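You operate a simulated robot arm through the tools that you are given. There is no shell and no other tool. Be economical: measure what you need, move in short steps, check, and stop when the job is done.

The job below is to be done with a simulated robot arm. You get a single attempt, and the scene is never put back.

## Task
Wipe the grease smear off the floor of the blue drawer.
Fine: pull the drawer right out, lift the green tin out first, use the blue pad and drop it in the purple bin; tin back, drawer shut. What is to be rubbed or washed off counts as gone when no trace of it is left.
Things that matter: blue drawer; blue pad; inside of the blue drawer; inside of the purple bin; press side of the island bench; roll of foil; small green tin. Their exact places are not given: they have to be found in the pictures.

It is judged by the outcome, as a careful person would: the job done as asked, and still so three seconds after it is handed in. It fails if anything else is knocked over, pushed out of place, dropped, spilled or broken.

## Robot
A 6-joint arm with a fingered hand on a trunk, on a base that drives. Base frame: it is fixed to the floor where the robot stands at the start and does not move with it; the origin is under the middle of the robot, x ahead of it, y to its left, z up; the surface under the hand at the start is at about z = 900. Units: mm, degrees, N and s.
With the tool pointing down near the work surface it reaches from about 240 to 500 mm from the robot's upright axis, wherever it stands. Its first joint turns from -166.0 to 166.0 degrees. Places, roughly: blue drawer [400, 100, 800]; inside of the blue drawer [500, 100, 800]; inside of the purple bin [700, -300, 900]; press side of the island bench [300, 600, 900]. Payload 2.3 kg.
Tool frame: the origin (TCP) lies between the finger pads and is the grasp point; the fingertips stand 22 mm ahead of it; z points along the fingers, y is the line along which they close. The gripper opens to 112 mm. The gripper's body begins 60 mm behind the TCP. The gripper is a hand of 3 fingers: y runs from the thumb to the fingers, the wrist lies at [0, 0, -218] in the tool frame, and closing takes about 1.5 s.
Orientation is that of the tool frame in the base frame, as a unit quaternion [w, x, y, z]. With the fingers straight down and closing along the base's y, the tool's x points along the base's -x, its y along +y and its z along -z.

## Interface
- The arm moves only by the tool drive_tool. Its argument "moves" is a list of rows, each a list of 6 numbers: the shift along the base's x, y, z in units of 100 mm (1.0 is 100 mm), then the turn, a rotation vector about the base's x, y, z in units of 180 degrees (1.0 is 180 degrees). In form: [[x, y, z, ax, ay, az], ...]. A call has 1 to 8 rows; each row is the pose to reach, as a shift and turn from the pose commanded when the call began. "fingers" is the opening, from 0 (shut) to 1 (fully open), set as the call begins (left out, the last holds). A call with a number of a shift or a turn outside -1 to 1 is refused whole. Rows are played at 5 a second. More than 50 mm and 8.6 degrees between two rows, or a gripper value outside its range, and nothing of the call is played. Where a pose cannot be reached the arm comes as near as it can. A force on the tool above 90 N (or 10 N above the force at the start of the call, whichever is more), or a blocked arm, ends the call early, and 0.2 s more pass. Each finger travels about 72 mm/s and halts on what it meets, pressing with about 24 N; the grip force reading is that of the motor and also rises with nothing between the fingers. The clock runs only during rows and for 0.2 s after the last one: add rows that repeat a pose to give the fingers time. The reply holds the time, the measured pose of the TCP, the force on the tool along the base axes, the opening and the grip force, in the units named above and with some noise, with the torque about the TCP (base axes, N m) and any sound that the robot's microphone picked up.
- Cameras (640 x 400 px; columns grow to the right, rows downward): "scene" is now at [8.5, 130.5, 1539.5]; the picture's right is [-0.14, -0.99, 0.00], its down [-0.82, 0.12, -0.55] and it looks along [0.55, -0.08, -0.83] (base axes); focal length 296 px, centre (320, 200). "wrist" rides on the gripper at [66, 3, -80] in the tool frame; the picture's right is [-0.05, 1.00, 0.00], its down [-0.77, -0.04, -0.64] and it looks along [-0.64, -0.03, 0.77] (tool axes); focal length 275 px, centre (320, 200).
- grab_frame(camera): a new picture of that camera. The clock stands still meanwhile.
- lift_body(by): slides the trunk up (or, below 0, down) by that many mm; the arm and the scene camera ride with it, the base frame stays. It gives what a move gives, with no picture.
- roll_base(legs): drives the robot by 1 to 6 legs, each [ahead, left, turn to the left] in mm, mm and degrees, along the robot's own axes; the way and the turn of a leg run together, so that a leg with both is an arc; at most 1500 mm and 180 degrees a leg. The arm and the cameras ride along, it lands a little off, and it stops where it bumps. It gives what a move gives.
- set_fingers(finger1, finger2, thumb_bend): sets how far each is bent, from 0 (flat) to 1 (curled in); at 0.3 the hand is open as for a grip, at 0.7 the pads meet at the TCP. One left out holds its place. A second passes; each finger stops where it meets its share of the squeeze, and holds until it gets a number again. A gripper value or a shape takes the hand back. It gives what a move gives, with no picture; readings hold the bend of each and the force on the fingers (four entries, about 0 where the hand has none), thumb and palm.
- preshape(shape): the hand has 3 fingers and takes this shape, open, in about a second: jaw (thumb against the fingers, like two jaws); tri (thumb and two fingers); tip (a fingertip pinch); poke (one finger out to press); point (the index stretched); flat (the hand flat); cup (the hand cupped); fist (a fist). The gripper value then closes the fingers along that shape, each until it touches; the sizes above hold for jaw. It gives what a move gives, with no picture.
- aim_head(pan, tilt): turns the head with the scene camera to pan (to the left, within 155 degrees either way) and tilt (down, from -29 to 69), counted from straight ahead of the robot. It gives what a move gives.
- locate(camera, pixels): there is no depth. For up to 12 entries [column, row, z] of the newest picture of that camera ("zoom" is the newest enlarged one), the place [x, y] in the base frame at which the ray of that pixel passes the height z, good to about 2 mm. The clock stands still meanwhile.
- zoom(camera, box): a new picture of the part [left, top, right, bottom] of that camera's present view, enlarged. The clock stands still meanwhile.
- finish_job(): hands the job in; it is judged then, once.

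Keep the steps short. Do not move on a guess: measure, check each grasp and each placing, and mend mistakes. In all there are 80 turns and 60 pictures (those below and enlarged ones count). Leave the gripper open and the arm clear of the work at the hand-in unless told otherwise, and finish with a single line.

The tools are called after "Request:" as name(argument=value, ...) on one line, values as JSON. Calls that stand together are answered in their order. drive_tool: Moves the arm, as the interface text tells. Its arguments: {"type":"object","properties":{"moves":{"type":"array","items":{"type":"array","items":{"type":"number"}}},"fingers":{"type":"number"}},"required":["moves"]} The other tools are called the same way: lift_body (by) slides the trunk up or down; preshape (shape) gives the hand a shape; set_fingers (finger1, finger2, thumb_bend) moves the fingers one by one; roll_base (legs) drives the base; aim_head (pan, tilt) turns the head that bears the scene camera; grab_frame (camera) takes a picture; locate (camera, pixels) gives the place at which the rays of pixels pass given heights; zoom (camera, box) takes an enlarged picture of a part of a camera's view; finish_job () hands the job in.

At the start:

```text
time_s: 0.0
position: [276.3, 88.2, 1251.5]
tcp_rot: [0.001, 0.001, 1.0, 0.001]
force: [0.1, -0.1, -0.1]
wrist_torque: [-0.02, 0.0, 0.01]
gripper_width: 112.0
grasp_force: 0.1
shape: jaw
bend: [0.3, 0.3, 0.3]
finger forces: [0.0, 0.0, 0.0, 0.0, 0.1, 0.0]
trunk travel left (down, up): [-475.0, 115.0]
robot x, y, heading: [-2.8, -2.9, -0.3]
head pan, tilt: [-8.2, 56.4]
```

scene: 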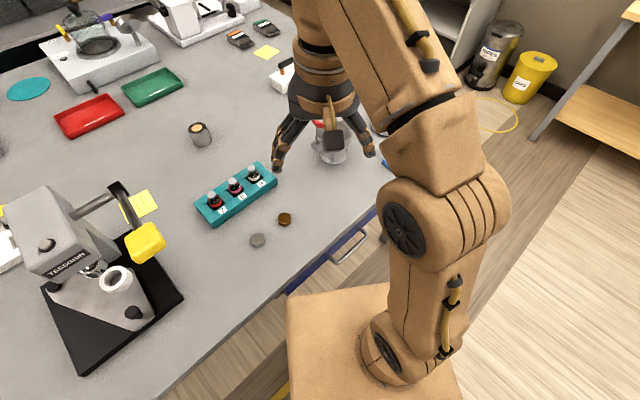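
wrist: 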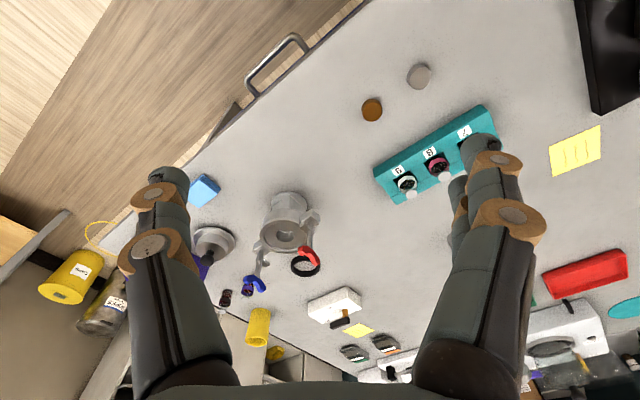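

The bench front edge runs at an angle; I see a drawer handle at wrist pixel (280,65) and a blue pad at (203,190). First I measure these.

Request:
locate(camera="wrist", pixels=[[203, 190, 910], [248, 95, 800], [303, 42, 800], [370, 5, 900], [190, 165, 900], [290, 215, 900], [370, 110, 900], [214, 240, 900], [130, 225, 900], [250, 82, 800], [292, 38, 800]])

Request:
aim_head(pan=-40, tilt=45)

Request:
grab_frame(camera="scene")

```text
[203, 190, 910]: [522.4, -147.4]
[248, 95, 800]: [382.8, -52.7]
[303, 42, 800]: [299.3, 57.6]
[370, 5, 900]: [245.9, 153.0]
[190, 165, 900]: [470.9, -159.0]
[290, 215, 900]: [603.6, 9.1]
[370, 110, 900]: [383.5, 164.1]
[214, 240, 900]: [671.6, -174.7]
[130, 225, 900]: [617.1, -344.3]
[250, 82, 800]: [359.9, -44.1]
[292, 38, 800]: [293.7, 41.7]
```

```text
time_s: 1.0
position: [275.3, 88.5, 1250.4]
tcp_rot: [0.0, 0.001, 1.0, 0.0]
force: [-0.8, -0.6, -1.2]
wrist_torque: [0.0, -0.03, 0.01]
gripper_width: 111.8
grasp_force: 0.0
shape: jaw
bend: [0.3, 0.3, 0.3]
finger forces: [0.1, 0.0, 0.1, 0.0, 0.0, 0.1]
trunk travel left (down, up): [-475.0, 115.0]
robot x, y, heading: [1.3, -0.0, -0.2]
head pan, tilt: [-40.0, 45.0]
```

```text
57 pictures are left
```

scene: 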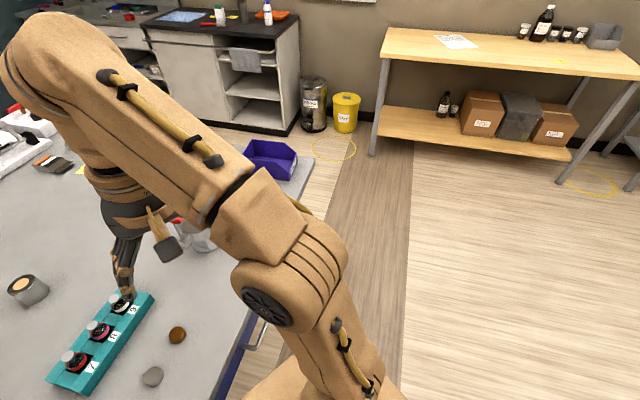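

Bench edge runs at about -54°. Before driving back I check that the floor behind is clear.

Request:
aim_head(pan=-145, tilt=45)

Request:
grab_frame(camera="scene")

Request:
aim_head(pan=120, tilt=45)

Request:
grab_frame(camera="scene")

Request:
aim_head(pan=40, tilt=45)

Request:
grab_frame(camera="scene")

```text
time_s: 2.8
position: [275.6, 87.3, 1250.9]
tcp_rot: [0.0, 0.0, 1.0, 0.001]
force: [-0.3, -0.4, 0.4]
wrist_torque: [-0.02, 0.04, -0.02]
gripper_width: 111.7
grasp_force: 0.0
shape: jaw
bend: [0.3, 0.3, 0.3]
finger forces: [0.1, 0.1, 0.0, 0.1, 0.0, 0.0]
trunk travel left (down, up): [-475.0, 115.0]
robot x, y, heading: [1.5, 0.5, 0.1]
head pan, tilt: [-145.0, 45.0]
```

```text
56 pictures are left
```

scene: 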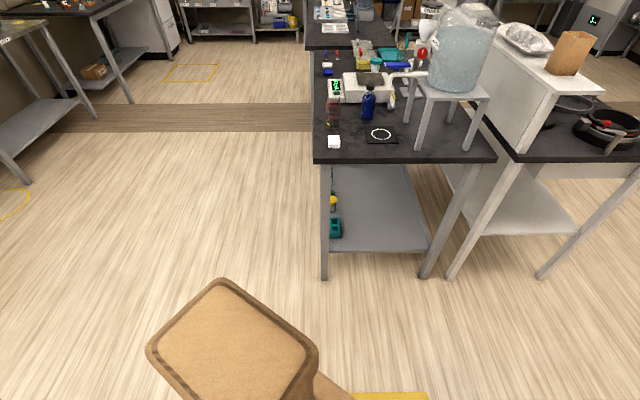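

```text
time_s: 6.5
position: [276.2, 87.2, 1251.5]
tcp_rot: [0.001, 0.0, 1.0, 0.001]
force: [-0.4, 0.4, -0.2]
wrist_torque: [-0.02, -0.02, 0.01]
gripper_width: 111.8
grasp_force: 0.0
shape: jaw
bend: [0.3, 0.3, 0.3]
finger forces: [0.0, 0.1, 0.1, 0.1, 0.0, 0.1]
trunk travel left (down, up): [-475.0, 115.0]
robot x, y, heading: [-4.0, -0.1, -0.1]
head pan, tilt: [120.0, 45.0]
```

```text
55 pictures are left
```

scene: 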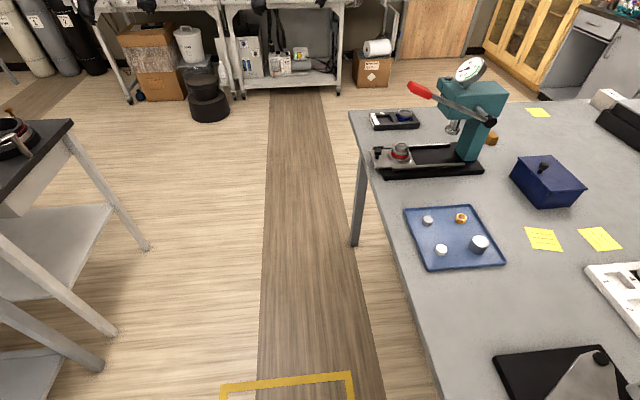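

```text
time_s: 8.0
position: [276.4, 89.0, 1250.8]
tcp_rot: [0.001, 0.0, 1.0, 0.001]
force: [-0.8, -0.1, -0.1]
wrist_torque: [0.04, 0.01, 0.02]
gripper_width: 111.9
grasp_force: 0.0
shape: jaw
bend: [0.3, 0.3, 0.3]
finger forces: [0.0, 0.0, 0.1, 0.1, 0.0, 0.0]
trunk travel left (down, up): [-475.0, 115.0]
robot x, y, heading: [3.4, 3.1, -0.0]
head pan, tilt: [40.0, 45.0]
```

```text
54 pictures are left
```

scene: 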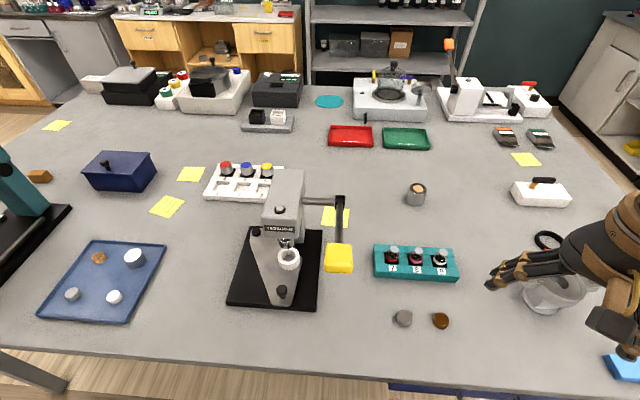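

Floor behind (toward the bench's outward normal) is free for ~600 mm. I back off 300 mm square to the bench edge and turn 36° left to face the drawer.

Request:
roll_base(legs=[[-243, -175, 0], [0, 0, 36]])

Request:
aim_head(pan=0, tilt=50)

Request:
grab_frame(camera="scene")

Request:
grab_frame(camera="wrist")

```text
time_s: 11.8
position: [-70.7, 58.8, 1251.4]
tcp_rot: [0.001, -0.308, 0.951, 0.001]
force: [-0.3, 0.8, -0.2]
wrist_torque: [-0.01, -0.01, -0.01]
gripper_width: 112.0
grasp_force: 0.1
shape: jaw
bend: [0.3, 0.3, 0.3]
finger forces: [0.1, 0.0, 0.1, 0.0, 0.1, 0.1]
trunk travel left (down, up): [-475.0, 115.0]
robot x, y, heading: [-246.3, -173.3, 35.5]
head pan, tilt: [40.0, 45.0]
```

```text
time_s: 12.8
position: [-70.5, 59.4, 1250.2]
tcp_rot: [0.0, -0.308, 0.951, 0.0]
force: [-0.4, -0.9, -0.1]
wrist_torque: [-0.01, 0.01, 0.02]
gripper_width: 112.0
grasp_force: 0.1
shape: jaw
bend: [0.3, 0.3, 0.3]
finger forces: [0.0, 0.0, 0.0, 0.0, 0.0, 0.1]
trunk travel left (down, up): [-475.0, 115.0]
robot x, y, heading: [-243.2, -174.5, 35.9]
head pan, tilt: [0.0, 50.0]
```

```text
53 pictures are left
```

scene: 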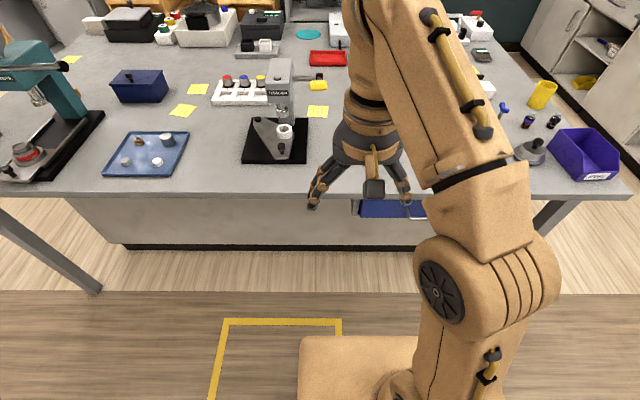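

```text
52 pictures are left
```

wrist: 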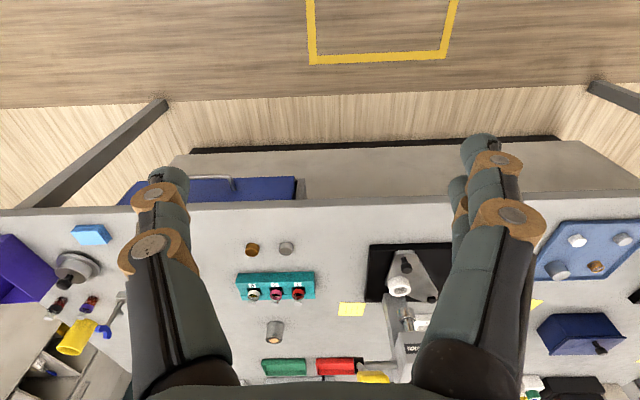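

The blue drawer front sits at wrist pixels (120–297, 180–205), with a handle around (225,182). I zoom.

Request:
zoom(camera="wrist", box=[80, 130, 340, 290])

Request:
zoom(camera="scene", box=[340, 170, 480, 260])

```text
2.46 times, centred on (210, 210) of wrist
```

zoom: 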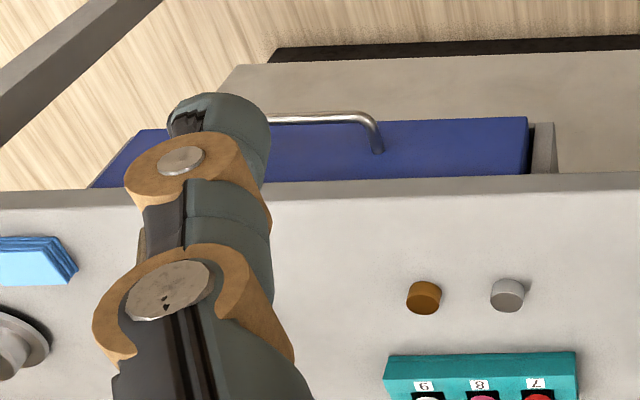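

```text
4.44 times, centred on (410, 215) of scene
```

zoom: 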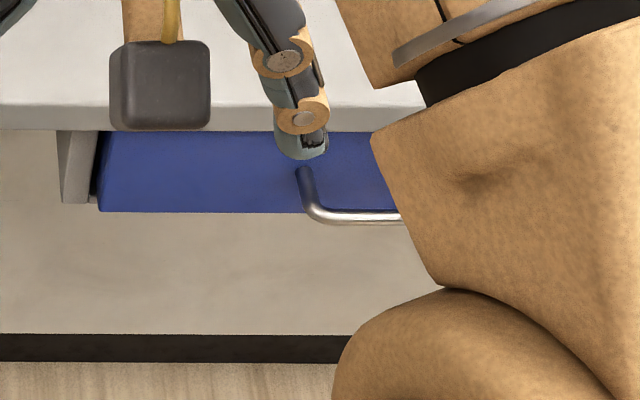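

The arm hides the right half of the drawer. I drive 330 mm to the robot's right so that the head looks straight at it.

Request:
roll_base(legs=[[0, -330, 0]])

Request:
grab_frame(camera="scene")

Request:
grab_frame(camera="wrist")

```text
time_s: 15.0
position: [118.0, -203.9, 1250.9]
tcp_rot: [0.001, -0.305, 0.952, 0.001]
force: [-0.5, -0.3, -0.3]
wrist_torque: [0.02, 0.01, 0.0]
gripper_width: 111.9
grasp_force: 0.0
shape: jaw
bend: [0.3, 0.3, 0.3]
finger forces: [0.0, 0.0, 0.1, 0.0, 0.1, 0.0]
trunk travel left (down, up): [-475.0, 115.0]
robot x, y, heading: [-52.9, -435.2, 35.7]
head pan, tilt: [0.0, 50.0]
```

```text
49 pictures are left
```

scene: 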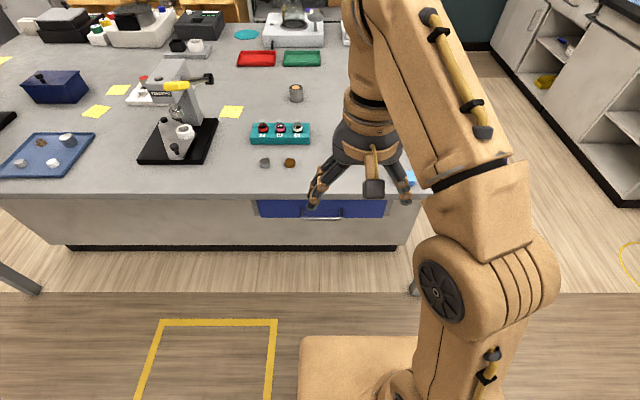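

```text
48 pictures are left
```

wrist: 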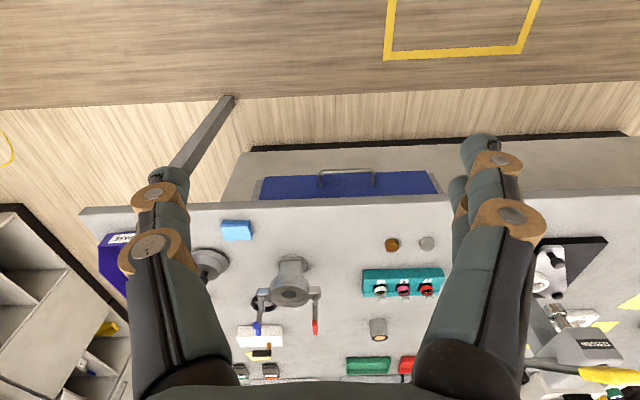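

Now the full drawer front and handle are visible (wrist (347,178), scene (322,215)). I zoom both to triangulate the handle height.

Request:
zoom(camera="wrist", box=[240, 140, 448, 270])

Request:
locate(camera="wrist", pixels=[[320, 172, 850], [320, 172, 800], [320, 172, 750], [373, 172, 800], [260, 198, 850], [440, 194, 850], [270, 207, 900], [450, 200, 900], [236, 230, 910]])

Request:
locate(camera="scene", pixels=[[302, 217, 850], [302, 217, 800], [302, 217, 750], [342, 217, 800], [255, 199, 850], [387, 199, 850], [250, 193, 900], [410, 193, 900], [410, 178, 910]])

Request:
zoom(camera="scene", box=[240, 160, 432, 280])

```text
3.08 times, centred on (344, 205) of wrist
```

zoom: 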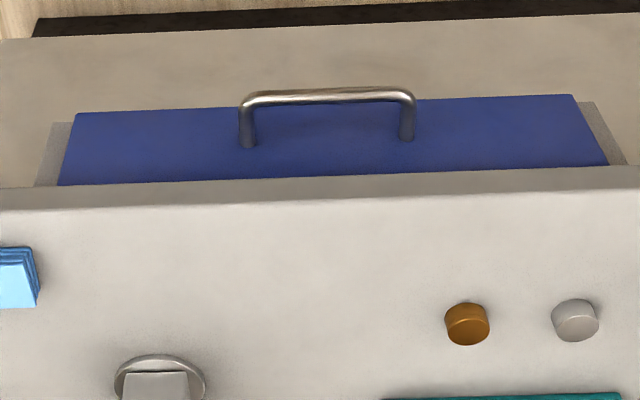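

```text
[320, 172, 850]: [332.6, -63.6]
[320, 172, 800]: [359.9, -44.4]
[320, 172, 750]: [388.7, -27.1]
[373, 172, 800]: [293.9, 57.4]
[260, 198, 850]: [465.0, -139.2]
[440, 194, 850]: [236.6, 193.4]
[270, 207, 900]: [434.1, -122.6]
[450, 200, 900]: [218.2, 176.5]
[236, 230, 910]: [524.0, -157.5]
```

```text
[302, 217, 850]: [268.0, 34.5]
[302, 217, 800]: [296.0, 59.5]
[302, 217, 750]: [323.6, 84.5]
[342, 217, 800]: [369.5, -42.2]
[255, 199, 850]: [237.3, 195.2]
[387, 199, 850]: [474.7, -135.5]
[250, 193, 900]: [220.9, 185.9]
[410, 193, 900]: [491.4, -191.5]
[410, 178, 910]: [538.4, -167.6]
```

```text
3.33 times, centred on (336, 220) of scene
```

zoom: 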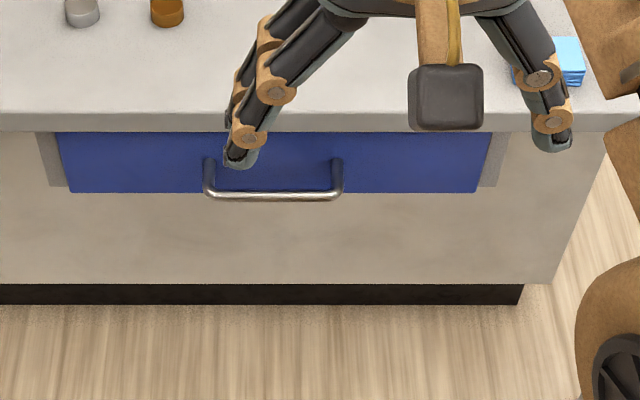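

Measured: the handle bar runs (295,58)→(365,-43) at z≈800, and the bench edge normal heading is 35.7°, matching the robot's heading. I'll grip the bar horizontally, fingers closing vertically. I back off a bit, centre on the handle, then pitch the hand forward in 30° stages with the wrist about still.

Request:
roll_base(legs=[[-100, 48, 0]])

Request:
drive_tool(moves=[[0.22, 0.16, 0.05, 0.0243, -0.0338, 0], [0.44, 0.32, 0.1, 0.0487, -0.0677, 0], [0.66, 0.48, 0.19, 0.073, -0.1015, 0], [0.885, 0.637, 0.29, 0.0973, -0.1353, 0]], fingers=0.5)

Request:
drive_tool(moves=[[0.16, 0.12, 0.17, 0.0243, -0.0338, 0], [0.32, 0.23, 0.36, 0.0487, -0.0677, 0], [0.49, 0.35, 0.57, 0.073, -0.1015, 0], [0.648, 0.466, 0.8, 0.0973, -0.1353, 0]])

Request:
drive_tool(moves=[[0.06, 0.04, 0.25, 0.0243, -0.0338, 0], [0.12, 0.09, 0.5, 0.0487, -0.0677, 0], [0.18, 0.13, 0.75, 0.073, -0.1015, 0], [0.237, 0.171, 1.0, 0.0973, -0.1353, 0]])

```text
time_s: 16.1
position: [7.8, -222.1, 1250.7]
tcp_rot: [0.002, -0.307, 0.952, 0.0]
force: [-0.5, -0.7, -0.2]
wrist_torque: [0.04, -0.01, 0.01]
gripper_width: 111.9
grasp_force: 0.0
shape: jaw
bend: [0.3, 0.3, 0.3]
finger forces: [0.0, 0.0, 0.1, 0.0, 0.0, 0.1]
trunk travel left (down, up): [-475.0, 115.0]
robot x, y, heading: [-164.1, -456.4, 35.7]
head pan, tilt: [0.0, 50.0]
```

```text
time_s: 17.1
position: [97.6, -159.0, 1280.8]
tcp_rot: [0.248, -0.295, 0.919, 0.081]
force: [-0.3, -1.5, -0.5]
wrist_torque: [0.01, -0.01, -0.02]
gripper_width: 56.6
grasp_force: 0.0
shape: jaw
bend: [0.72, 0.72, 0.7]
finger forces: [0.0, 0.0, 0.0, 0.1, 0.0, 0.0]
trunk travel left (down, up): [-475.0, 115.0]
robot x, y, heading: [-161.4, -451.3, 35.6]
head pan, tilt: [0.0, 50.0]
```

```text
time_s: 18.1
position: [162.6, -110.8, 1361.8]
tcp_rot: [0.478, -0.265, 0.823, 0.154]
force: [0.5, 0.0, -0.5]
wrist_torque: [0.02, -0.02, 0.04]
gripper_width: 56.4
grasp_force: 0.1
shape: jaw
bend: [0.72, 0.72, 0.7]
finger forces: [0.0, 0.0, 0.0, 0.0, 0.0, 0.0]
trunk travel left (down, up): [-475.0, 115.0]
robot x, y, heading: [-163.7, -456.9, 35.6]
head pan, tilt: [0.0, 50.0]
```

```text
time_s: 19.1
position: [186.8, -92.1, 1460.4]
tcp_rot: [0.674, -0.217, 0.671, 0.218]
force: [-1.1, 0.5, 0.6]
wrist_torque: [0.01, -0.02, 0.0]
gripper_width: 56.6
grasp_force: 0.1
shape: jaw
bend: [0.72, 0.72, 0.7]
finger forces: [0.1, 0.0, 0.1, 0.0, 0.1, 0.1]
trunk travel left (down, up): [-475.0, 115.0]
robot x, y, heading: [-161.8, -452.6, 35.5]
head pan, tilt: [0.0, 50.0]
```

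Hand is now horizontal. Next, roll it 90° about its pointing axis so the fingers close vertically, then lower the trunk 470 mm.

Request:
drive_tool(moves=[[0, 0, 0, 0.0338, 0.0243, 0], [0, 0, 0, 0.0677, 0.0487, 0], [0, 0, 0, 0.1015, 0.073, 0], [0, 0, 0, 0.1353, 0.0973, 0], [0, 0, 0, 0.1692, 0.1217, 0], [0, 0, 0, 0.203, 0.146, 0]])

Request:
drive_tool(moves=[[0, 0, 0, 0.0338, 0.0243, 0], [0, 0, 0, 0.0677, 0.0487, 0], [0, 0, 0, 0.1015, 0.073, 0], [0, 0, 0, 0.1353, 0.0973, 0], [0, 0, 0, 0.1692, 0.1217, 0], [0, 0, 0, 0.203, 0.146, 0]])

Request:
lift_body(by=-470)

Request:
grab_frame(camera="scene")

```text
time_s: 20.6
position: [185.6, -93.3, 1459.2]
tcp_rot: [0.539, 0.058, 0.704, 0.458]
force: [0.5, -0.2, 0.1]
wrist_torque: [0.0, 0.0, 0.01]
gripper_width: 56.5
grasp_force: 0.0
shape: jaw
bend: [0.72, 0.72, 0.7]
finger forces: [0.0, 0.0, 0.0, 0.0, 0.1, 0.0]
trunk travel left (down, up): [-475.0, 115.0]
robot x, y, heading: [-164.3, -456.6, 35.7]
head pan, tilt: [0.0, 50.0]
```

```text
time_s: 21.9
position: [185.2, -93.9, 1459.3]
tcp_rot: [0.322, 0.324, 0.628, 0.63]
force: [-0.4, -0.1, -1.2]
wrist_torque: [0.02, -0.02, -0.01]
gripper_width: 56.5
grasp_force: 0.2
shape: jaw
bend: [0.72, 0.72, 0.7]
finger forces: [0.1, 0.0, 0.0, 0.0, 0.0, 0.1]
trunk travel left (down, up): [-475.0, 115.0]
robot x, y, heading: [-164.4, -454.7, 35.7]
head pan, tilt: [0.0, 50.0]
```

```text
refused: -470 is not a number from -400 to 400
```

```text
45 pictures are left
```

scene: 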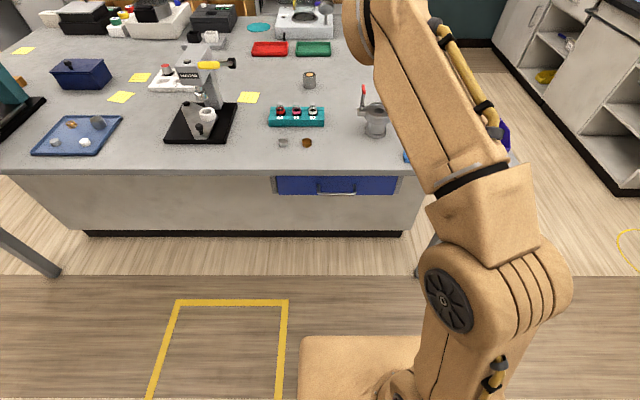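

Request:
zoom(camera="scene", box=[260, 160, 420, 260])

Request:
lift_body(by=-400)

Request:
aim_head(pan=0, tilt=30)

Request:
grab_frame(camera="scene")

```text
4.00 times, centred on (340, 210) of scene
```

zoom: 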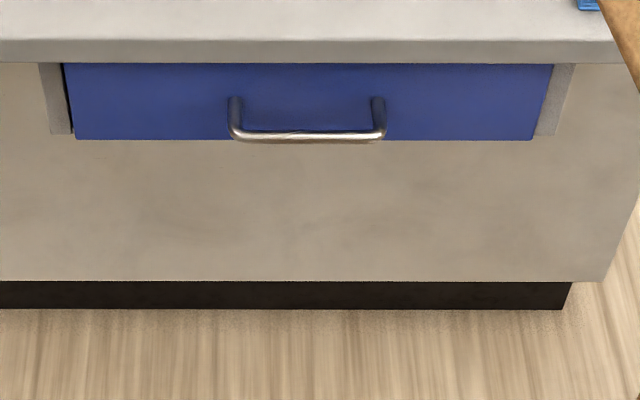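

```text
time_s: 25.8
position: [186.2, -94.1, 1060.0]
tcp_rot: [0.324, 0.323, 0.628, 0.63]
force: [0.5, -0.4, 0.3]
wrist_torque: [-0.02, 0.03, 0.05]
gripper_width: 56.5
grasp_force: 0.1
shape: jaw
bend: [0.72, 0.72, 0.7]
finger forces: [0.0, 0.0, 0.1, 0.0, 0.1, 0.0]
trunk travel left (down, up): [-75.0, 515.0]
robot x, y, heading: [-163.9, -454.9, 35.9]
head pan, tilt: [0.0, 50.0]
```

```text
time_s: 26.6
position: [185.8, -93.4, 1059.9]
tcp_rot: [0.324, 0.322, 0.628, 0.63]
force: [0.6, 0.4, 0.3]
wrist_torque: [0.0, 0.0, -0.01]
gripper_width: 56.7
grasp_force: 0.1
shape: jaw
bend: [0.72, 0.72, 0.7]
finger forces: [0.0, 0.0, 0.1, 0.0, 0.0, 0.0]
trunk travel left (down, up): [-75.0, 515.0]
robot x, y, heading: [-161.4, -456.4, 35.9]
head pan, tilt: [0.0, 30.0]
```

```text
43 pictures are left
```

scene: 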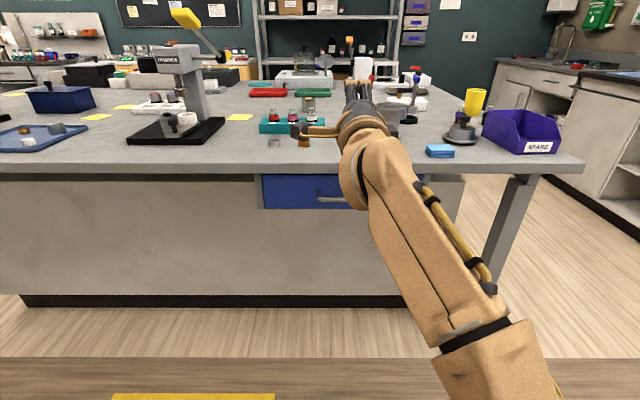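

Clear view now: bar end at (318,200). I check its height and depth with this low viewpoint.

Request:
zoom(camera="scene", box=[250, 150, 378, 230])

Request:
locate(camera="scene", pixels=[[322, 201, 790], [322, 201, 800], [322, 201, 810], [264, 208, 770], [264, 208, 780], [300, 174, 860], [300, 163, 900]])

```text
5.00 times, centred on (314, 190) of scene
```

zoom: 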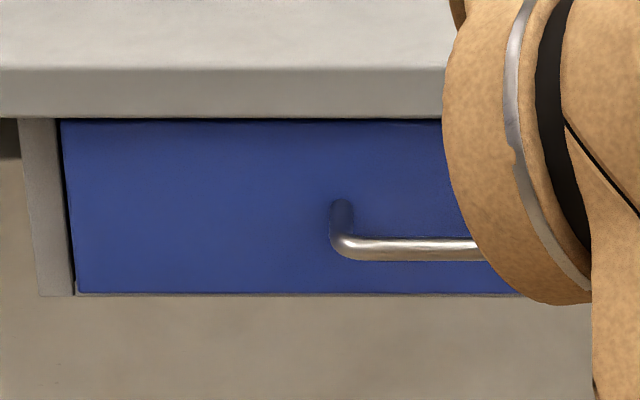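

```text
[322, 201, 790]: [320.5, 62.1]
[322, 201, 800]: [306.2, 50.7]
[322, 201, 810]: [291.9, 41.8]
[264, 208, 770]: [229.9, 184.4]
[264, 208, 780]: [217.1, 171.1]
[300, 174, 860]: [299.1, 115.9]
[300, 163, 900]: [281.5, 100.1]
```

Bar ≈ z 807, p ≈ 268 (inward coordinate). I lower the trunk and arm to z≈807 while still 150 mm short of the handle.

Request:
lift_body(by=-75)

Request:
drive_tool(moves=[[0, 0, -0.33, 0, 0, 0], [0, 0, -0.66, 0, 0, 0], [0, 0, -1.0, 0, 0, 0]])

Request:
drive_tool(moves=[[0, 0, -0.33, 0, 0, 0], [0, 0, -0.66, 0, 0, 0], [0, 0, -0.78, 0, 0, 0]])

Request:
grab_frame(camera="wrist")

Request:
grab_frame(camera="scene")

```text
time_s: 27.7
position: [185.3, -93.3, 984.5]
tcp_rot: [0.323, 0.324, 0.628, 0.629]
force: [0.2, 0.9, 0.7]
wrist_torque: [0.03, 0.02, -0.02]
gripper_width: 56.4
grasp_force: 0.0
shape: jaw
bend: [0.72, 0.72, 0.7]
finger forces: [0.0, 0.1, 0.0, 0.0, 0.0, 0.1]
trunk travel left (down, up): [0.0, 590.0]
robot x, y, heading: [-162.8, -456.7, 35.8]
head pan, tilt: [0.0, 30.0]
```

```text
time_s: 28.5
position: [186.5, -94.5, 882.0]
tcp_rot: [0.323, 0.323, 0.629, 0.629]
force: [0.1, -0.1, 0.5]
wrist_torque: [0.0, -0.02, -0.02]
gripper_width: 56.6
grasp_force: 0.1
shape: jaw
bend: [0.72, 0.72, 0.7]
finger forces: [0.0, 0.0, 0.0, 0.1, 0.0, 0.1]
trunk travel left (down, up): [0.0, 590.0]
robot x, y, heading: [-163.9, -453.4, 35.7]
head pan, tilt: [0.0, 30.0]
```

```text
time_s: 29.3
position: [186.1, -94.1, 807.0]
tcp_rot: [0.323, 0.323, 0.629, 0.629]
force: [0.7, 0.2, 0.4]
wrist_torque: [0.02, -0.01, -0.02]
gripper_width: 56.3
grasp_force: 0.0
shape: jaw
bend: [0.72, 0.72, 0.7]
finger forces: [0.0, 0.0, 0.0, 0.0, 0.0, 0.0]
trunk travel left (down, up): [0.0, 590.0]
robot x, y, heading: [-165.7, -453.9, 35.7]
head pan, tilt: [0.0, 30.0]
```

```text
41 pictures are left
```

wrist: 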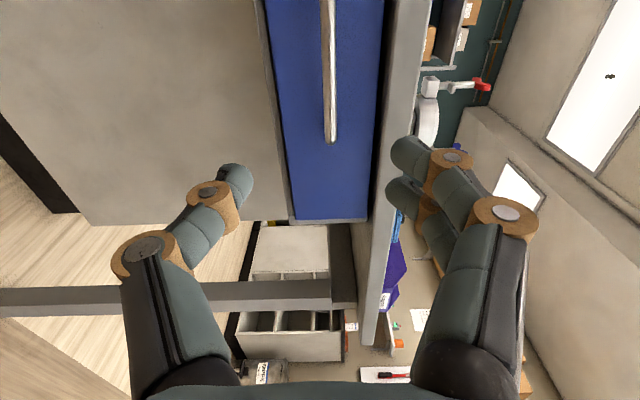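

```text
40 pictures are left
```

scene: 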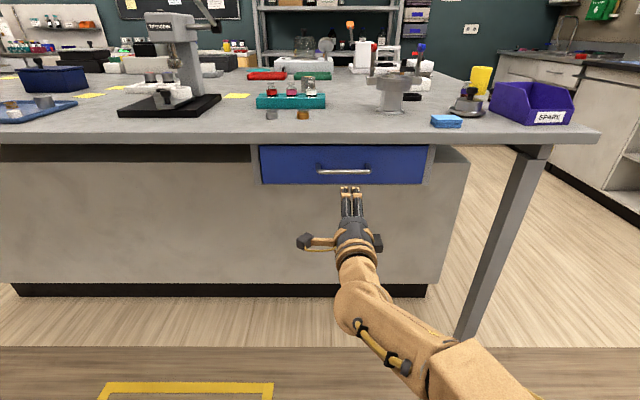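

The bar (wrist column ~328) is a few mm above the hand's midline, so z≈813. I check depth from the scene view and raise 6 mm.

Request:
locate(camera="scene", pixels=[[320, 171, 812], [368, 171, 812], [320, 171, 806], [368, 171, 818], [262, 184, 775], [425, 182, 775], [300, 136, 900]])

Request:
drive_tool(moves=[[0, 0, 0.06, 0, 0, 0]])

Request:
roll_base(legs=[[120, 0, 0]])

Request:
grab_frame(camera="wrist")

Request:
zoom(camera="scene", box=[220, 80, 476, 240])

```text
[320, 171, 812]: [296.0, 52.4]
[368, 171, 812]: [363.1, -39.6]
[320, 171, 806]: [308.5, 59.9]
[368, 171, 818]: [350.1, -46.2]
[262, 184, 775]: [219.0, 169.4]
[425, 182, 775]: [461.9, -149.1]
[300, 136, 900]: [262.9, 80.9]
```

```text
time_s: 29.7
position: [187.1, -94.4, 813.5]
tcp_rot: [0.323, 0.323, 0.629, 0.629]
force: [0.2, 0.1, -0.9]
wrist_torque: [-0.01, 0.0, 0.0]
gripper_width: 56.4
grasp_force: 0.0
shape: jaw
bend: [0.72, 0.72, 0.7]
finger forces: [0.0, 0.1, 0.0, 0.1, 0.1, 0.1]
trunk travel left (down, up): [0.0, 590.0]
robot x, y, heading: [-168.8, -452.0, 35.8]
head pan, tilt: [0.0, 30.0]
```

```text
time_s: 31.0
position: [281.9, -23.5, 814.2]
tcp_rot: [0.322, 0.322, 0.629, 0.63]
force: [0.5, -0.6, 0.2]
wrist_torque: [-0.02, 0.01, 0.01]
gripper_width: 56.4
grasp_force: 0.2
shape: jaw
bend: [0.72, 0.72, 0.7]
finger forces: [0.0, 0.1, 0.0, 0.0, 0.0, 0.0]
trunk travel left (down, up): [0.0, 590.0]
robot x, y, heading: [-67.3, -381.5, 35.9]
head pan, tilt: [0.0, 30.0]
```

```text
39 pictures are left
```

wrist: 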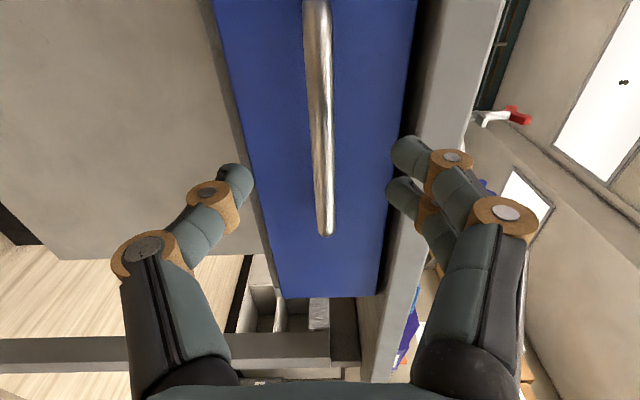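

```text
2.50 times, centred on (348, 160) of scene
```

zoom: 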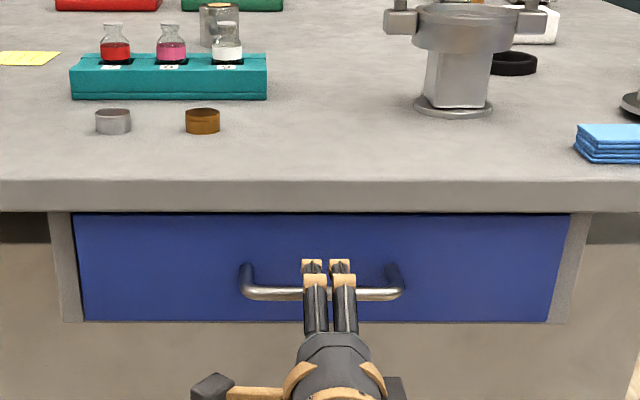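

The bar (wrist column ~320) is centred between thumb and fingers. I advance 52 mm with the arm and close.

Request:
drive_tool(moves=[[0.14, 0.1, 0, 0, 0, 0], [0.28, 0.2, 0, 0, 0, 0], [0.42, 0.3, 0, 0, 0, 0]])

Request:
drive_tool(moves=[[0, 0, 0, 0, 0, 0], [0, 0, 0, 0, 0, 0], [0, 0, 0, 0, 0, 0], [0, 0, 0, 0, 0, 0], [0, 0, 0, 0, 0, 0], [0, 0, 0, 0, 0, 0]], fingers=0)

Request:
grab_frame(camera="wrist")

```text
time_s: 31.8
position: [324.2, 7.4, 814.4]
tcp_rot: [0.323, 0.321, 0.629, 0.629]
force: [-0.4, -0.6, -1.1]
wrist_torque: [-0.02, -0.03, -0.01]
gripper_width: 56.5
grasp_force: 0.0
shape: jaw
bend: [0.72, 0.72, 0.7]
finger forces: [0.0, 0.0, 0.0, 0.0, 0.1, 0.0]
trunk travel left (down, up): [0.0, 590.0]
robot x, y, heading: [-64.9, -385.2, 36.0]
head pan, tilt: [0.0, 30.0]
```

```text
time_s: 33.2
position: [324.6, 7.1, 814.0]
tcp_rot: [0.322, 0.322, 0.629, 0.629]
force: [0.2, 0.5, -7.5]
wrist_torque: [0.06, -0.06, 0.02]
gripper_width: 0.0
grasp_force: 23.9
shape: jaw
bend: [0.66, 0.66, 0.75]
finger forces: [1.4, 1.4, 0.1, 0.0, 7.2, 0.1]
trunk travel left (down, up): [0.0, 590.0]
robot x, y, heading: [-68.7, -382.7, 35.9]
head pan, tilt: [0.0, 30.0]
```

```text
37 pictures are left
```

wrist: 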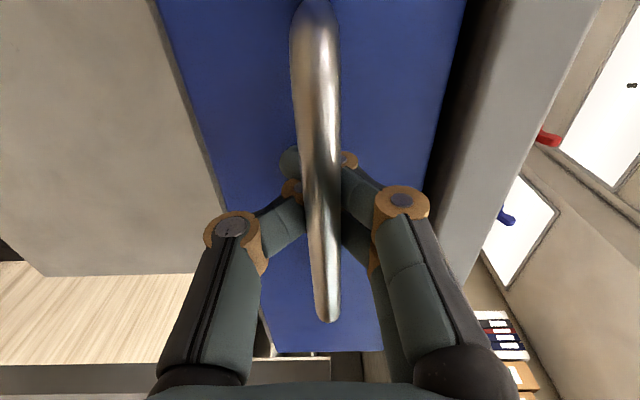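

The fingers have closed round behind the bar (caged). Before pulling I look behind for obstacles.

Request:
aim_head(pan=155, tilt=40)

Request:
grab_frame(camera="scene")

Request:
aim_head(pan=-155, tilt=40)

Request:
grab_frame(camera="scene")

```text
time_s: 35.6
position: [324.6, 7.6, 813.4]
tcp_rot: [0.322, 0.322, 0.63, 0.629]
force: [0.4, -0.2, -7.6]
wrist_torque: [0.07, -0.05, 0.02]
gripper_width: 0.0
grasp_force: 23.8
shape: jaw
bend: [0.66, 0.66, 0.75]
finger forces: [1.2, 1.4, 0.1, 0.0, 7.5, 0.0]
trunk travel left (down, up): [0.0, 590.0]
robot x, y, heading: [-66.4, -381.8, 35.9]
head pan, tilt: [154.7, 40.0]
```

```text
36 pictures are left
```

scene: 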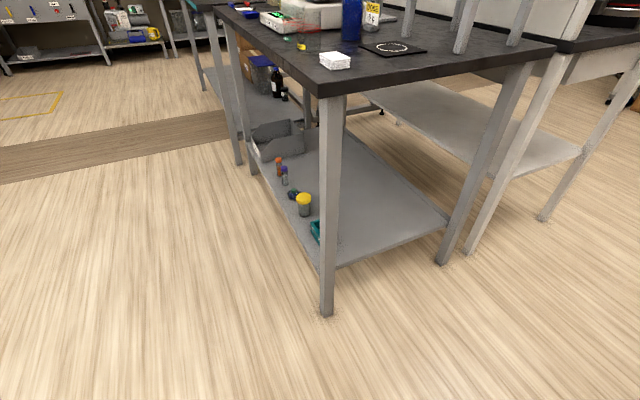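

```text
time_s: 39.8
position: [325.1, 7.2, 814.3]
tcp_rot: [0.322, 0.322, 0.629, 0.63]
force: [0.6, 0.2, -7.2]
wrist_torque: [0.02, -0.05, 0.0]
gripper_width: 0.0
grasp_force: 24.1
shape: jaw
bend: [0.66, 0.66, 0.75]
finger forces: [0.1, 1.2, 0.1, 0.0, 7.0, 0.0]
trunk travel left (down, up): [0.0, 590.0]
robot x, y, heading: [-69.3, -382.5, 36.0]
head pan, tilt: [-154.7, 40.0]
```

```text
35 pictures are left
```

scene: 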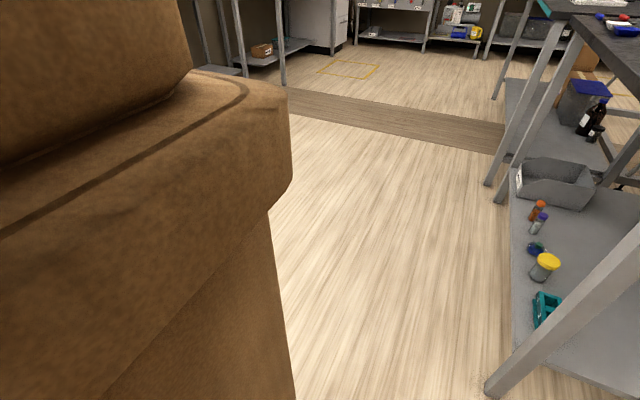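

Request:
locate(camera="scene", pixels=[[488, 392, 0], [492, 200, 0], [490, 185, 0]])

```text
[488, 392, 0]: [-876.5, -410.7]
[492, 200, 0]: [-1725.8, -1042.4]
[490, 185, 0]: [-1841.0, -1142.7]
```

The rear bench lies at q < -160 while I'm at q≈271, so backing straight is clear. I pull the drawer by driving back 200 mm, then check.

Request:
aim_head(pan=0, tilt=40)

Request:
roll_base(legs=[[-200, 0, 0]])

Request:
grab_frame(camera="scene")

```text
time_s: 42.2
position: [324.9, 8.2, 813.3]
tcp_rot: [0.322, 0.322, 0.629, 0.63]
force: [1.1, 0.1, -7.8]
wrist_torque: [0.1, -0.02, -0.03]
gripper_width: 0.0
grasp_force: 24.0
shape: jaw
bend: [0.66, 0.66, 0.75]
finger forces: [0.0, 0.0, 0.0, 0.0, 6.8, 0.0]
trunk travel left (down, up): [0.0, 590.0]
robot x, y, heading: [-67.4, -384.6, 36.2]
head pan, tilt: [0.0, 40.0]
```

```text
time_s: 43.8
position: [161.9, -108.1, 815.6]
tcp_rot: [0.322, 0.321, 0.63, 0.63]
force: [0.2, -0.3, -0.5]
wrist_torque: [0.01, 0.0, -0.01]
gripper_width: 0.0
grasp_force: 24.0
shape: jaw
bend: [0.67, 0.67, 0.75]
finger forces: [0.0, 0.0, 0.0, 0.0, 0.1, 0.0]
trunk travel left (down, up): [0.0, 590.0]
robot x, y, heading: [-226.5, -499.3, 36.1]
head pan, tilt: [0.0, 40.0]
```

```text
34 pictures are left
```

scene: 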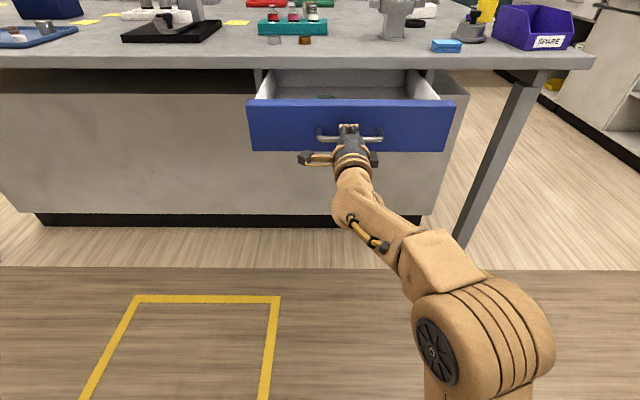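

The drawer follows nicely, about 200 mm out. I pull another 120 mm, watching the force.

Request:
roll_base(legs=[[-120, 0, 0]])

Request:
grab_frame(camera="scene")

```text
time_s: 45.0
position: [91.9, -159.4, 810.9]
tcp_rot: [0.321, 0.321, 0.631, 0.628]
force: [46.1, 41.9, 2.8]
wrist_torque: [-0.22, 0.29, -0.05]
gripper_width: 0.2
grasp_force: 24.2
shape: jaw
bend: [0.63, 0.63, 0.62]
finger forces: [19.2, 19.1, 0.0, 0.1, 48.5, 0.1]
trunk travel left (down, up): [0.0, 590.0]
robot x, y, heading: [-306.5, -554.5, 35.9]
head pan, tilt: [0.0, 40.0]
stopped in leg 1: the force on the tool passed its limit at 114 N (the readings are from after the stop); the commanded pose is now the measured one
```

```text
33 pictures are left
```

scene: 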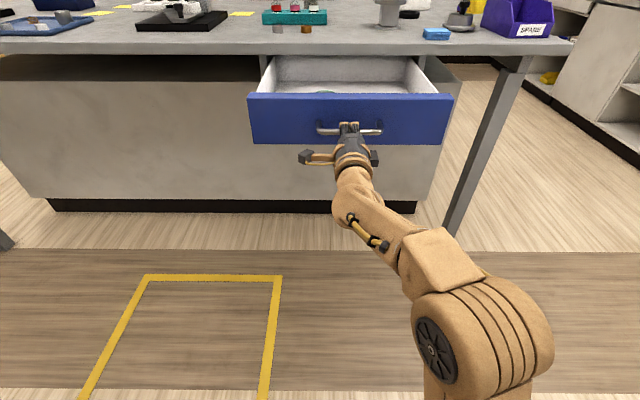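

The stop is reached (287 mm of travel). I release, back off 120 mm, raise the trunk and look into the drawer.

Request:
drive_tool(moves=[[0, 0, 0, 0, 0, 0], [0, 0, 0, 0, 0, 0], [0, 0, 0, 0, 0, 0], [0, 0, 0, 0, 0, 0], [0, 0, 0, 0, 0, 0]], fingers=0.5)

Request:
roll_base(legs=[[-120, 0, 0]])

Request:
lift_body(by=390)

Request:
aim_head(pan=0, tilt=48)

Request:
grab_frame(camera="scene")

```text
time_s: 46.1
position: [85.5, -165.0, 816.5]
tcp_rot: [0.323, 0.321, 0.627, 0.632]
force: [0.0, 0.0, 0.2]
wrist_torque: [0.01, -0.02, -0.04]
gripper_width: 55.7
grasp_force: 0.0
shape: jaw
bend: [0.72, 0.72, 0.7]
finger forces: [0.0, 0.0, 0.1, 0.0, 0.0, 0.1]
trunk travel left (down, up): [0.0, 590.0]
robot x, y, heading: [-307.3, -558.0, 36.0]
head pan, tilt: [0.0, 40.0]
```

```text
time_s: 47.4
position: [-10.7, -234.8, 816.3]
tcp_rot: [0.323, 0.321, 0.627, 0.631]
force: [0.9, -0.5, -0.6]
wrist_torque: [0.02, 0.01, 0.0]
gripper_width: 55.8
grasp_force: 0.0
shape: jaw
bend: [0.72, 0.72, 0.7]
finger forces: [0.0, 0.0, 0.0, 0.1, 0.1, 0.0]
trunk travel left (down, up): [0.0, 590.0]
robot x, y, heading: [-404.3, -627.2, 36.0]
head pan, tilt: [0.0, 40.0]
```

```text
time_s: 51.1
position: [-10.1, -235.6, 1207.0]
tcp_rot: [0.324, 0.321, 0.627, 0.632]
force: [0.9, 0.1, 0.1]
wrist_torque: [0.03, -0.02, 0.0]
gripper_width: 55.7
grasp_force: 0.1
shape: jaw
bend: [0.72, 0.72, 0.7]
finger forces: [0.0, 0.0, 0.1, 0.0, 0.0, 0.0]
trunk travel left (down, up): [-390.0, 200.0]
robot x, y, heading: [-399.4, -626.7, 36.2]
head pan, tilt: [0.0, 40.0]
```

```text
time_s: 51.8
position: [-10.4, -235.4, 1207.1]
tcp_rot: [0.322, 0.321, 0.628, 0.632]
force: [0.5, 0.1, 0.1]
wrist_torque: [0.0, 0.02, -0.03]
gripper_width: 55.9
grasp_force: 0.1
shape: jaw
bend: [0.72, 0.72, 0.7]
finger forces: [0.0, 0.1, 0.1, 0.1, 0.1, 0.0]
trunk travel left (down, up): [-390.0, 200.0]
robot x, y, heading: [-402.8, -628.5, 36.0]
head pan, tilt: [0.0, 48.0]
```

```text
32 pictures are left
```

scene: 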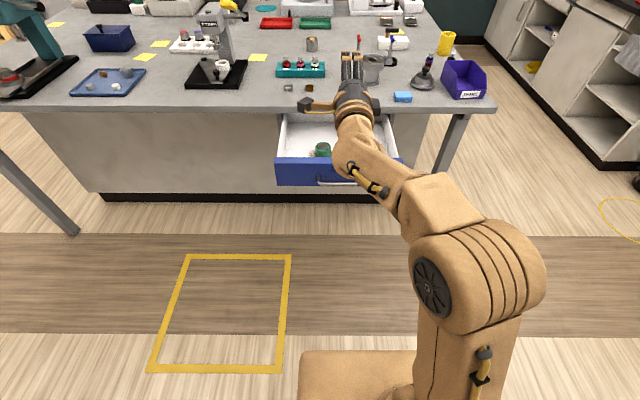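

The green tin is in the drawer at (322,150). I turn the hand back to pointing down (roll back, pitch down in stages) and raise the trunk.

Request:
lift_body(by=150)

Request:
drive_tool(moves=[[0, 0, 0, -0.0338, -0.0243, 0], [0, 0, 0, -0.0677, -0.0487, 0], [0, 0, 0, -0.1015, -0.073, 0], [0, 0, 0, -0.1353, -0.0973, 0], [0, 0, 0, -0.1692, -0.1217, 0], [0, 0, 0, -0.203, -0.146, 0]])

Request:
drive_tool(moves=[[0, 0, 0, -0.0338, -0.0243, 0], [0, 0, 0, -0.0677, -0.0487, 0], [0, 0, 0, -0.1015, -0.073, 0], [0, 0, 0, -0.1353, -0.0973, 0], [0, 0, 0, -0.1692, -0.1217, 0], [0, 0, 0, -0.203, -0.146, 0]])

Request:
drive_tool(moves=[[-0.06, -0.04, -0.25, -0.0243, 0.0338, 0], [-0.12, -0.09, -0.5, -0.0487, 0.0677, 0], [-0.18, -0.13, -0.75, -0.073, 0.1015, 0], [-0.237, -0.171, -1.0, -0.0973, 0.1353, 0]])

Request:
drive_tool(moves=[[-0.16, -0.12, -0.23, -0.0243, 0.0338, 0], [-0.32, -0.23, -0.44, -0.0487, 0.0677, 0], [-0.49, -0.35, -0.63, -0.073, 0.1015, 0], [-0.648, -0.466, -0.8, -0.0973, 0.1353, 0]])

Request:
drive_tool(moves=[[-0.22, -0.16, -0.1, -0.0243, 0.0338, 0], [-0.44, -0.32, -0.19, -0.0487, 0.0677, 0], [-0.66, -0.48, -0.24, -0.073, 0.1015, 0], [-0.885, -0.637, -0.29, -0.0973, 0.1353, 0]])

Request:
aim_head(pan=-20, tilt=69)

Request:
grab_frame(camera="scene")

```text
time_s: 53.6
position: [-10.3, -235.6, 1356.1]
tcp_rot: [0.323, 0.321, 0.627, 0.632]
force: [-0.5, 1.0, 0.3]
wrist_torque: [0.0, -0.03, 0.02]
gripper_width: 56.0
grasp_force: 0.1
shape: jaw
bend: [0.72, 0.72, 0.7]
finger forces: [0.0, 0.1, 0.0, 0.0, 0.0, 0.0]
trunk travel left (down, up): [-540.0, 50.0]
robot x, y, heading: [-401.1, -631.4, 35.8]
head pan, tilt: [0.0, 48.0]
```

```text
time_s: 55.0
position: [-10.7, -234.3, 1356.4]
tcp_rot: [0.539, 0.053, 0.704, 0.46]
force: [0.1, 0.3, 0.4]
wrist_torque: [-0.02, -0.03, 0.01]
gripper_width: 55.8
grasp_force: 0.1
shape: jaw
bend: [0.72, 0.72, 0.7]
finger forces: [0.0, 0.0, 0.1, 0.0, 0.0, 0.0]
trunk travel left (down, up): [-540.0, 50.0]
robot x, y, heading: [-401.4, -627.4, 36.0]
head pan, tilt: [0.0, 48.0]
```

```text
time_s: 56.4
position: [-11.4, -234.9, 1355.6]
tcp_rot: [0.672, -0.221, 0.673, 0.218]
force: [-0.5, 0.2, -0.2]
wrist_torque: [0.02, -0.02, -0.02]
gripper_width: 56.0
grasp_force: 0.0
shape: jaw
bend: [0.72, 0.72, 0.7]
finger forces: [0.0, 0.1, 0.0, 0.1, 0.1, 0.1]
trunk travel left (down, up): [-540.0, 50.0]
robot x, y, heading: [-400.7, -626.8, 35.9]
head pan, tilt: [0.0, 48.0]
```

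```text
time_s: 57.4
position: [-34.0, -251.0, 1255.3]
tcp_rot: [0.474, -0.267, 0.824, 0.156]
force: [0.7, 0.0, 0.6]
wrist_torque: [-0.03, -0.02, 0.02]
gripper_width: 55.6
grasp_force: 0.1
shape: jaw
bend: [0.72, 0.72, 0.7]
finger forces: [0.0, 0.1, 0.0, 0.0, 0.0, 0.0]
trunk travel left (down, up): [-540.0, 50.0]
robot x, y, heading: [-400.4, -625.7, 36.0]
head pan, tilt: [0.0, 48.0]
```

```text
time_s: 58.4
position: [-98.9, -295.5, 1177.1]
tcp_rot: [0.244, -0.297, 0.919, 0.082]
force: [-0.4, 0.5, -0.3]
wrist_torque: [0.02, -0.01, 0.02]
gripper_width: 55.9
grasp_force: 0.1
shape: jaw
bend: [0.72, 0.72, 0.7]
finger forces: [0.1, 0.0, 0.0, 0.0, 0.1, 0.0]
trunk travel left (down, up): [-540.0, 50.0]
robot x, y, heading: [-400.6, -626.0, 36.2]
head pan, tilt: [0.0, 48.0]
```

```text
time_s: 59.4
position: [-187.3, -363.7, 1149.0]
tcp_rot: [-0.002, -0.307, 0.952, 0.004]
force: [-0.5, -0.4, 0.0]
wrist_torque: [-0.01, -0.02, 0.0]
gripper_width: 55.6
grasp_force: 0.1
shape: jaw
bend: [0.72, 0.72, 0.7]
finger forces: [0.1, 0.0, 0.1, 0.0, 0.0, 0.1]
trunk travel left (down, up): [-540.0, 50.0]
robot x, y, heading: [-404.2, -623.7, 36.0]
head pan, tilt: [0.0, 48.0]
```

```text
time_s: 60.2
position: [-186.3, -363.2, 1149.4]
tcp_rot: [-0.001, -0.306, 0.952, 0.003]
force: [-0.2, -0.3, 0.3]
wrist_torque: [0.0, 0.06, 0.02]
gripper_width: 55.6
grasp_force: 0.0
shape: jaw
bend: [0.72, 0.72, 0.7]
finger forces: [0.1, 0.1, 0.1, 0.0, 0.0, 0.0]
trunk travel left (down, up): [-540.0, 50.0]
robot x, y, heading: [-402.2, -625.7, 36.1]
head pan, tilt: [-20.0, 68.8]
```

```text
31 pictures are left
```

scene: 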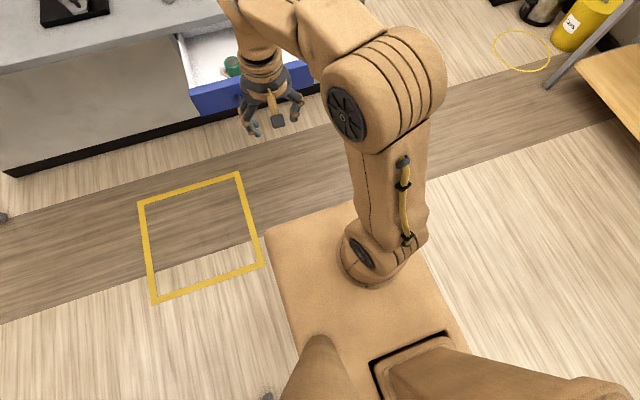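

Request:
locate(camera="scene", pixels=[[265, 235, 300], [265, 235, 700], [375, 198, 300], [375, 198, 700], [380, 262, 300], [380, 262, 700], [233, 64, 820], [470, 350, 300], [470, 350, 700]])

```text
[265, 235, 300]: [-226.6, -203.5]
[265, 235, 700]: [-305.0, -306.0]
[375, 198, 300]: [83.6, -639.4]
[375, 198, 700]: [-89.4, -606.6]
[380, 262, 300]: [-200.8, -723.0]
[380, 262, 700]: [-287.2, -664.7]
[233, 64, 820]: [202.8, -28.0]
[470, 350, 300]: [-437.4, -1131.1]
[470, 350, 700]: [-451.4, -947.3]
```

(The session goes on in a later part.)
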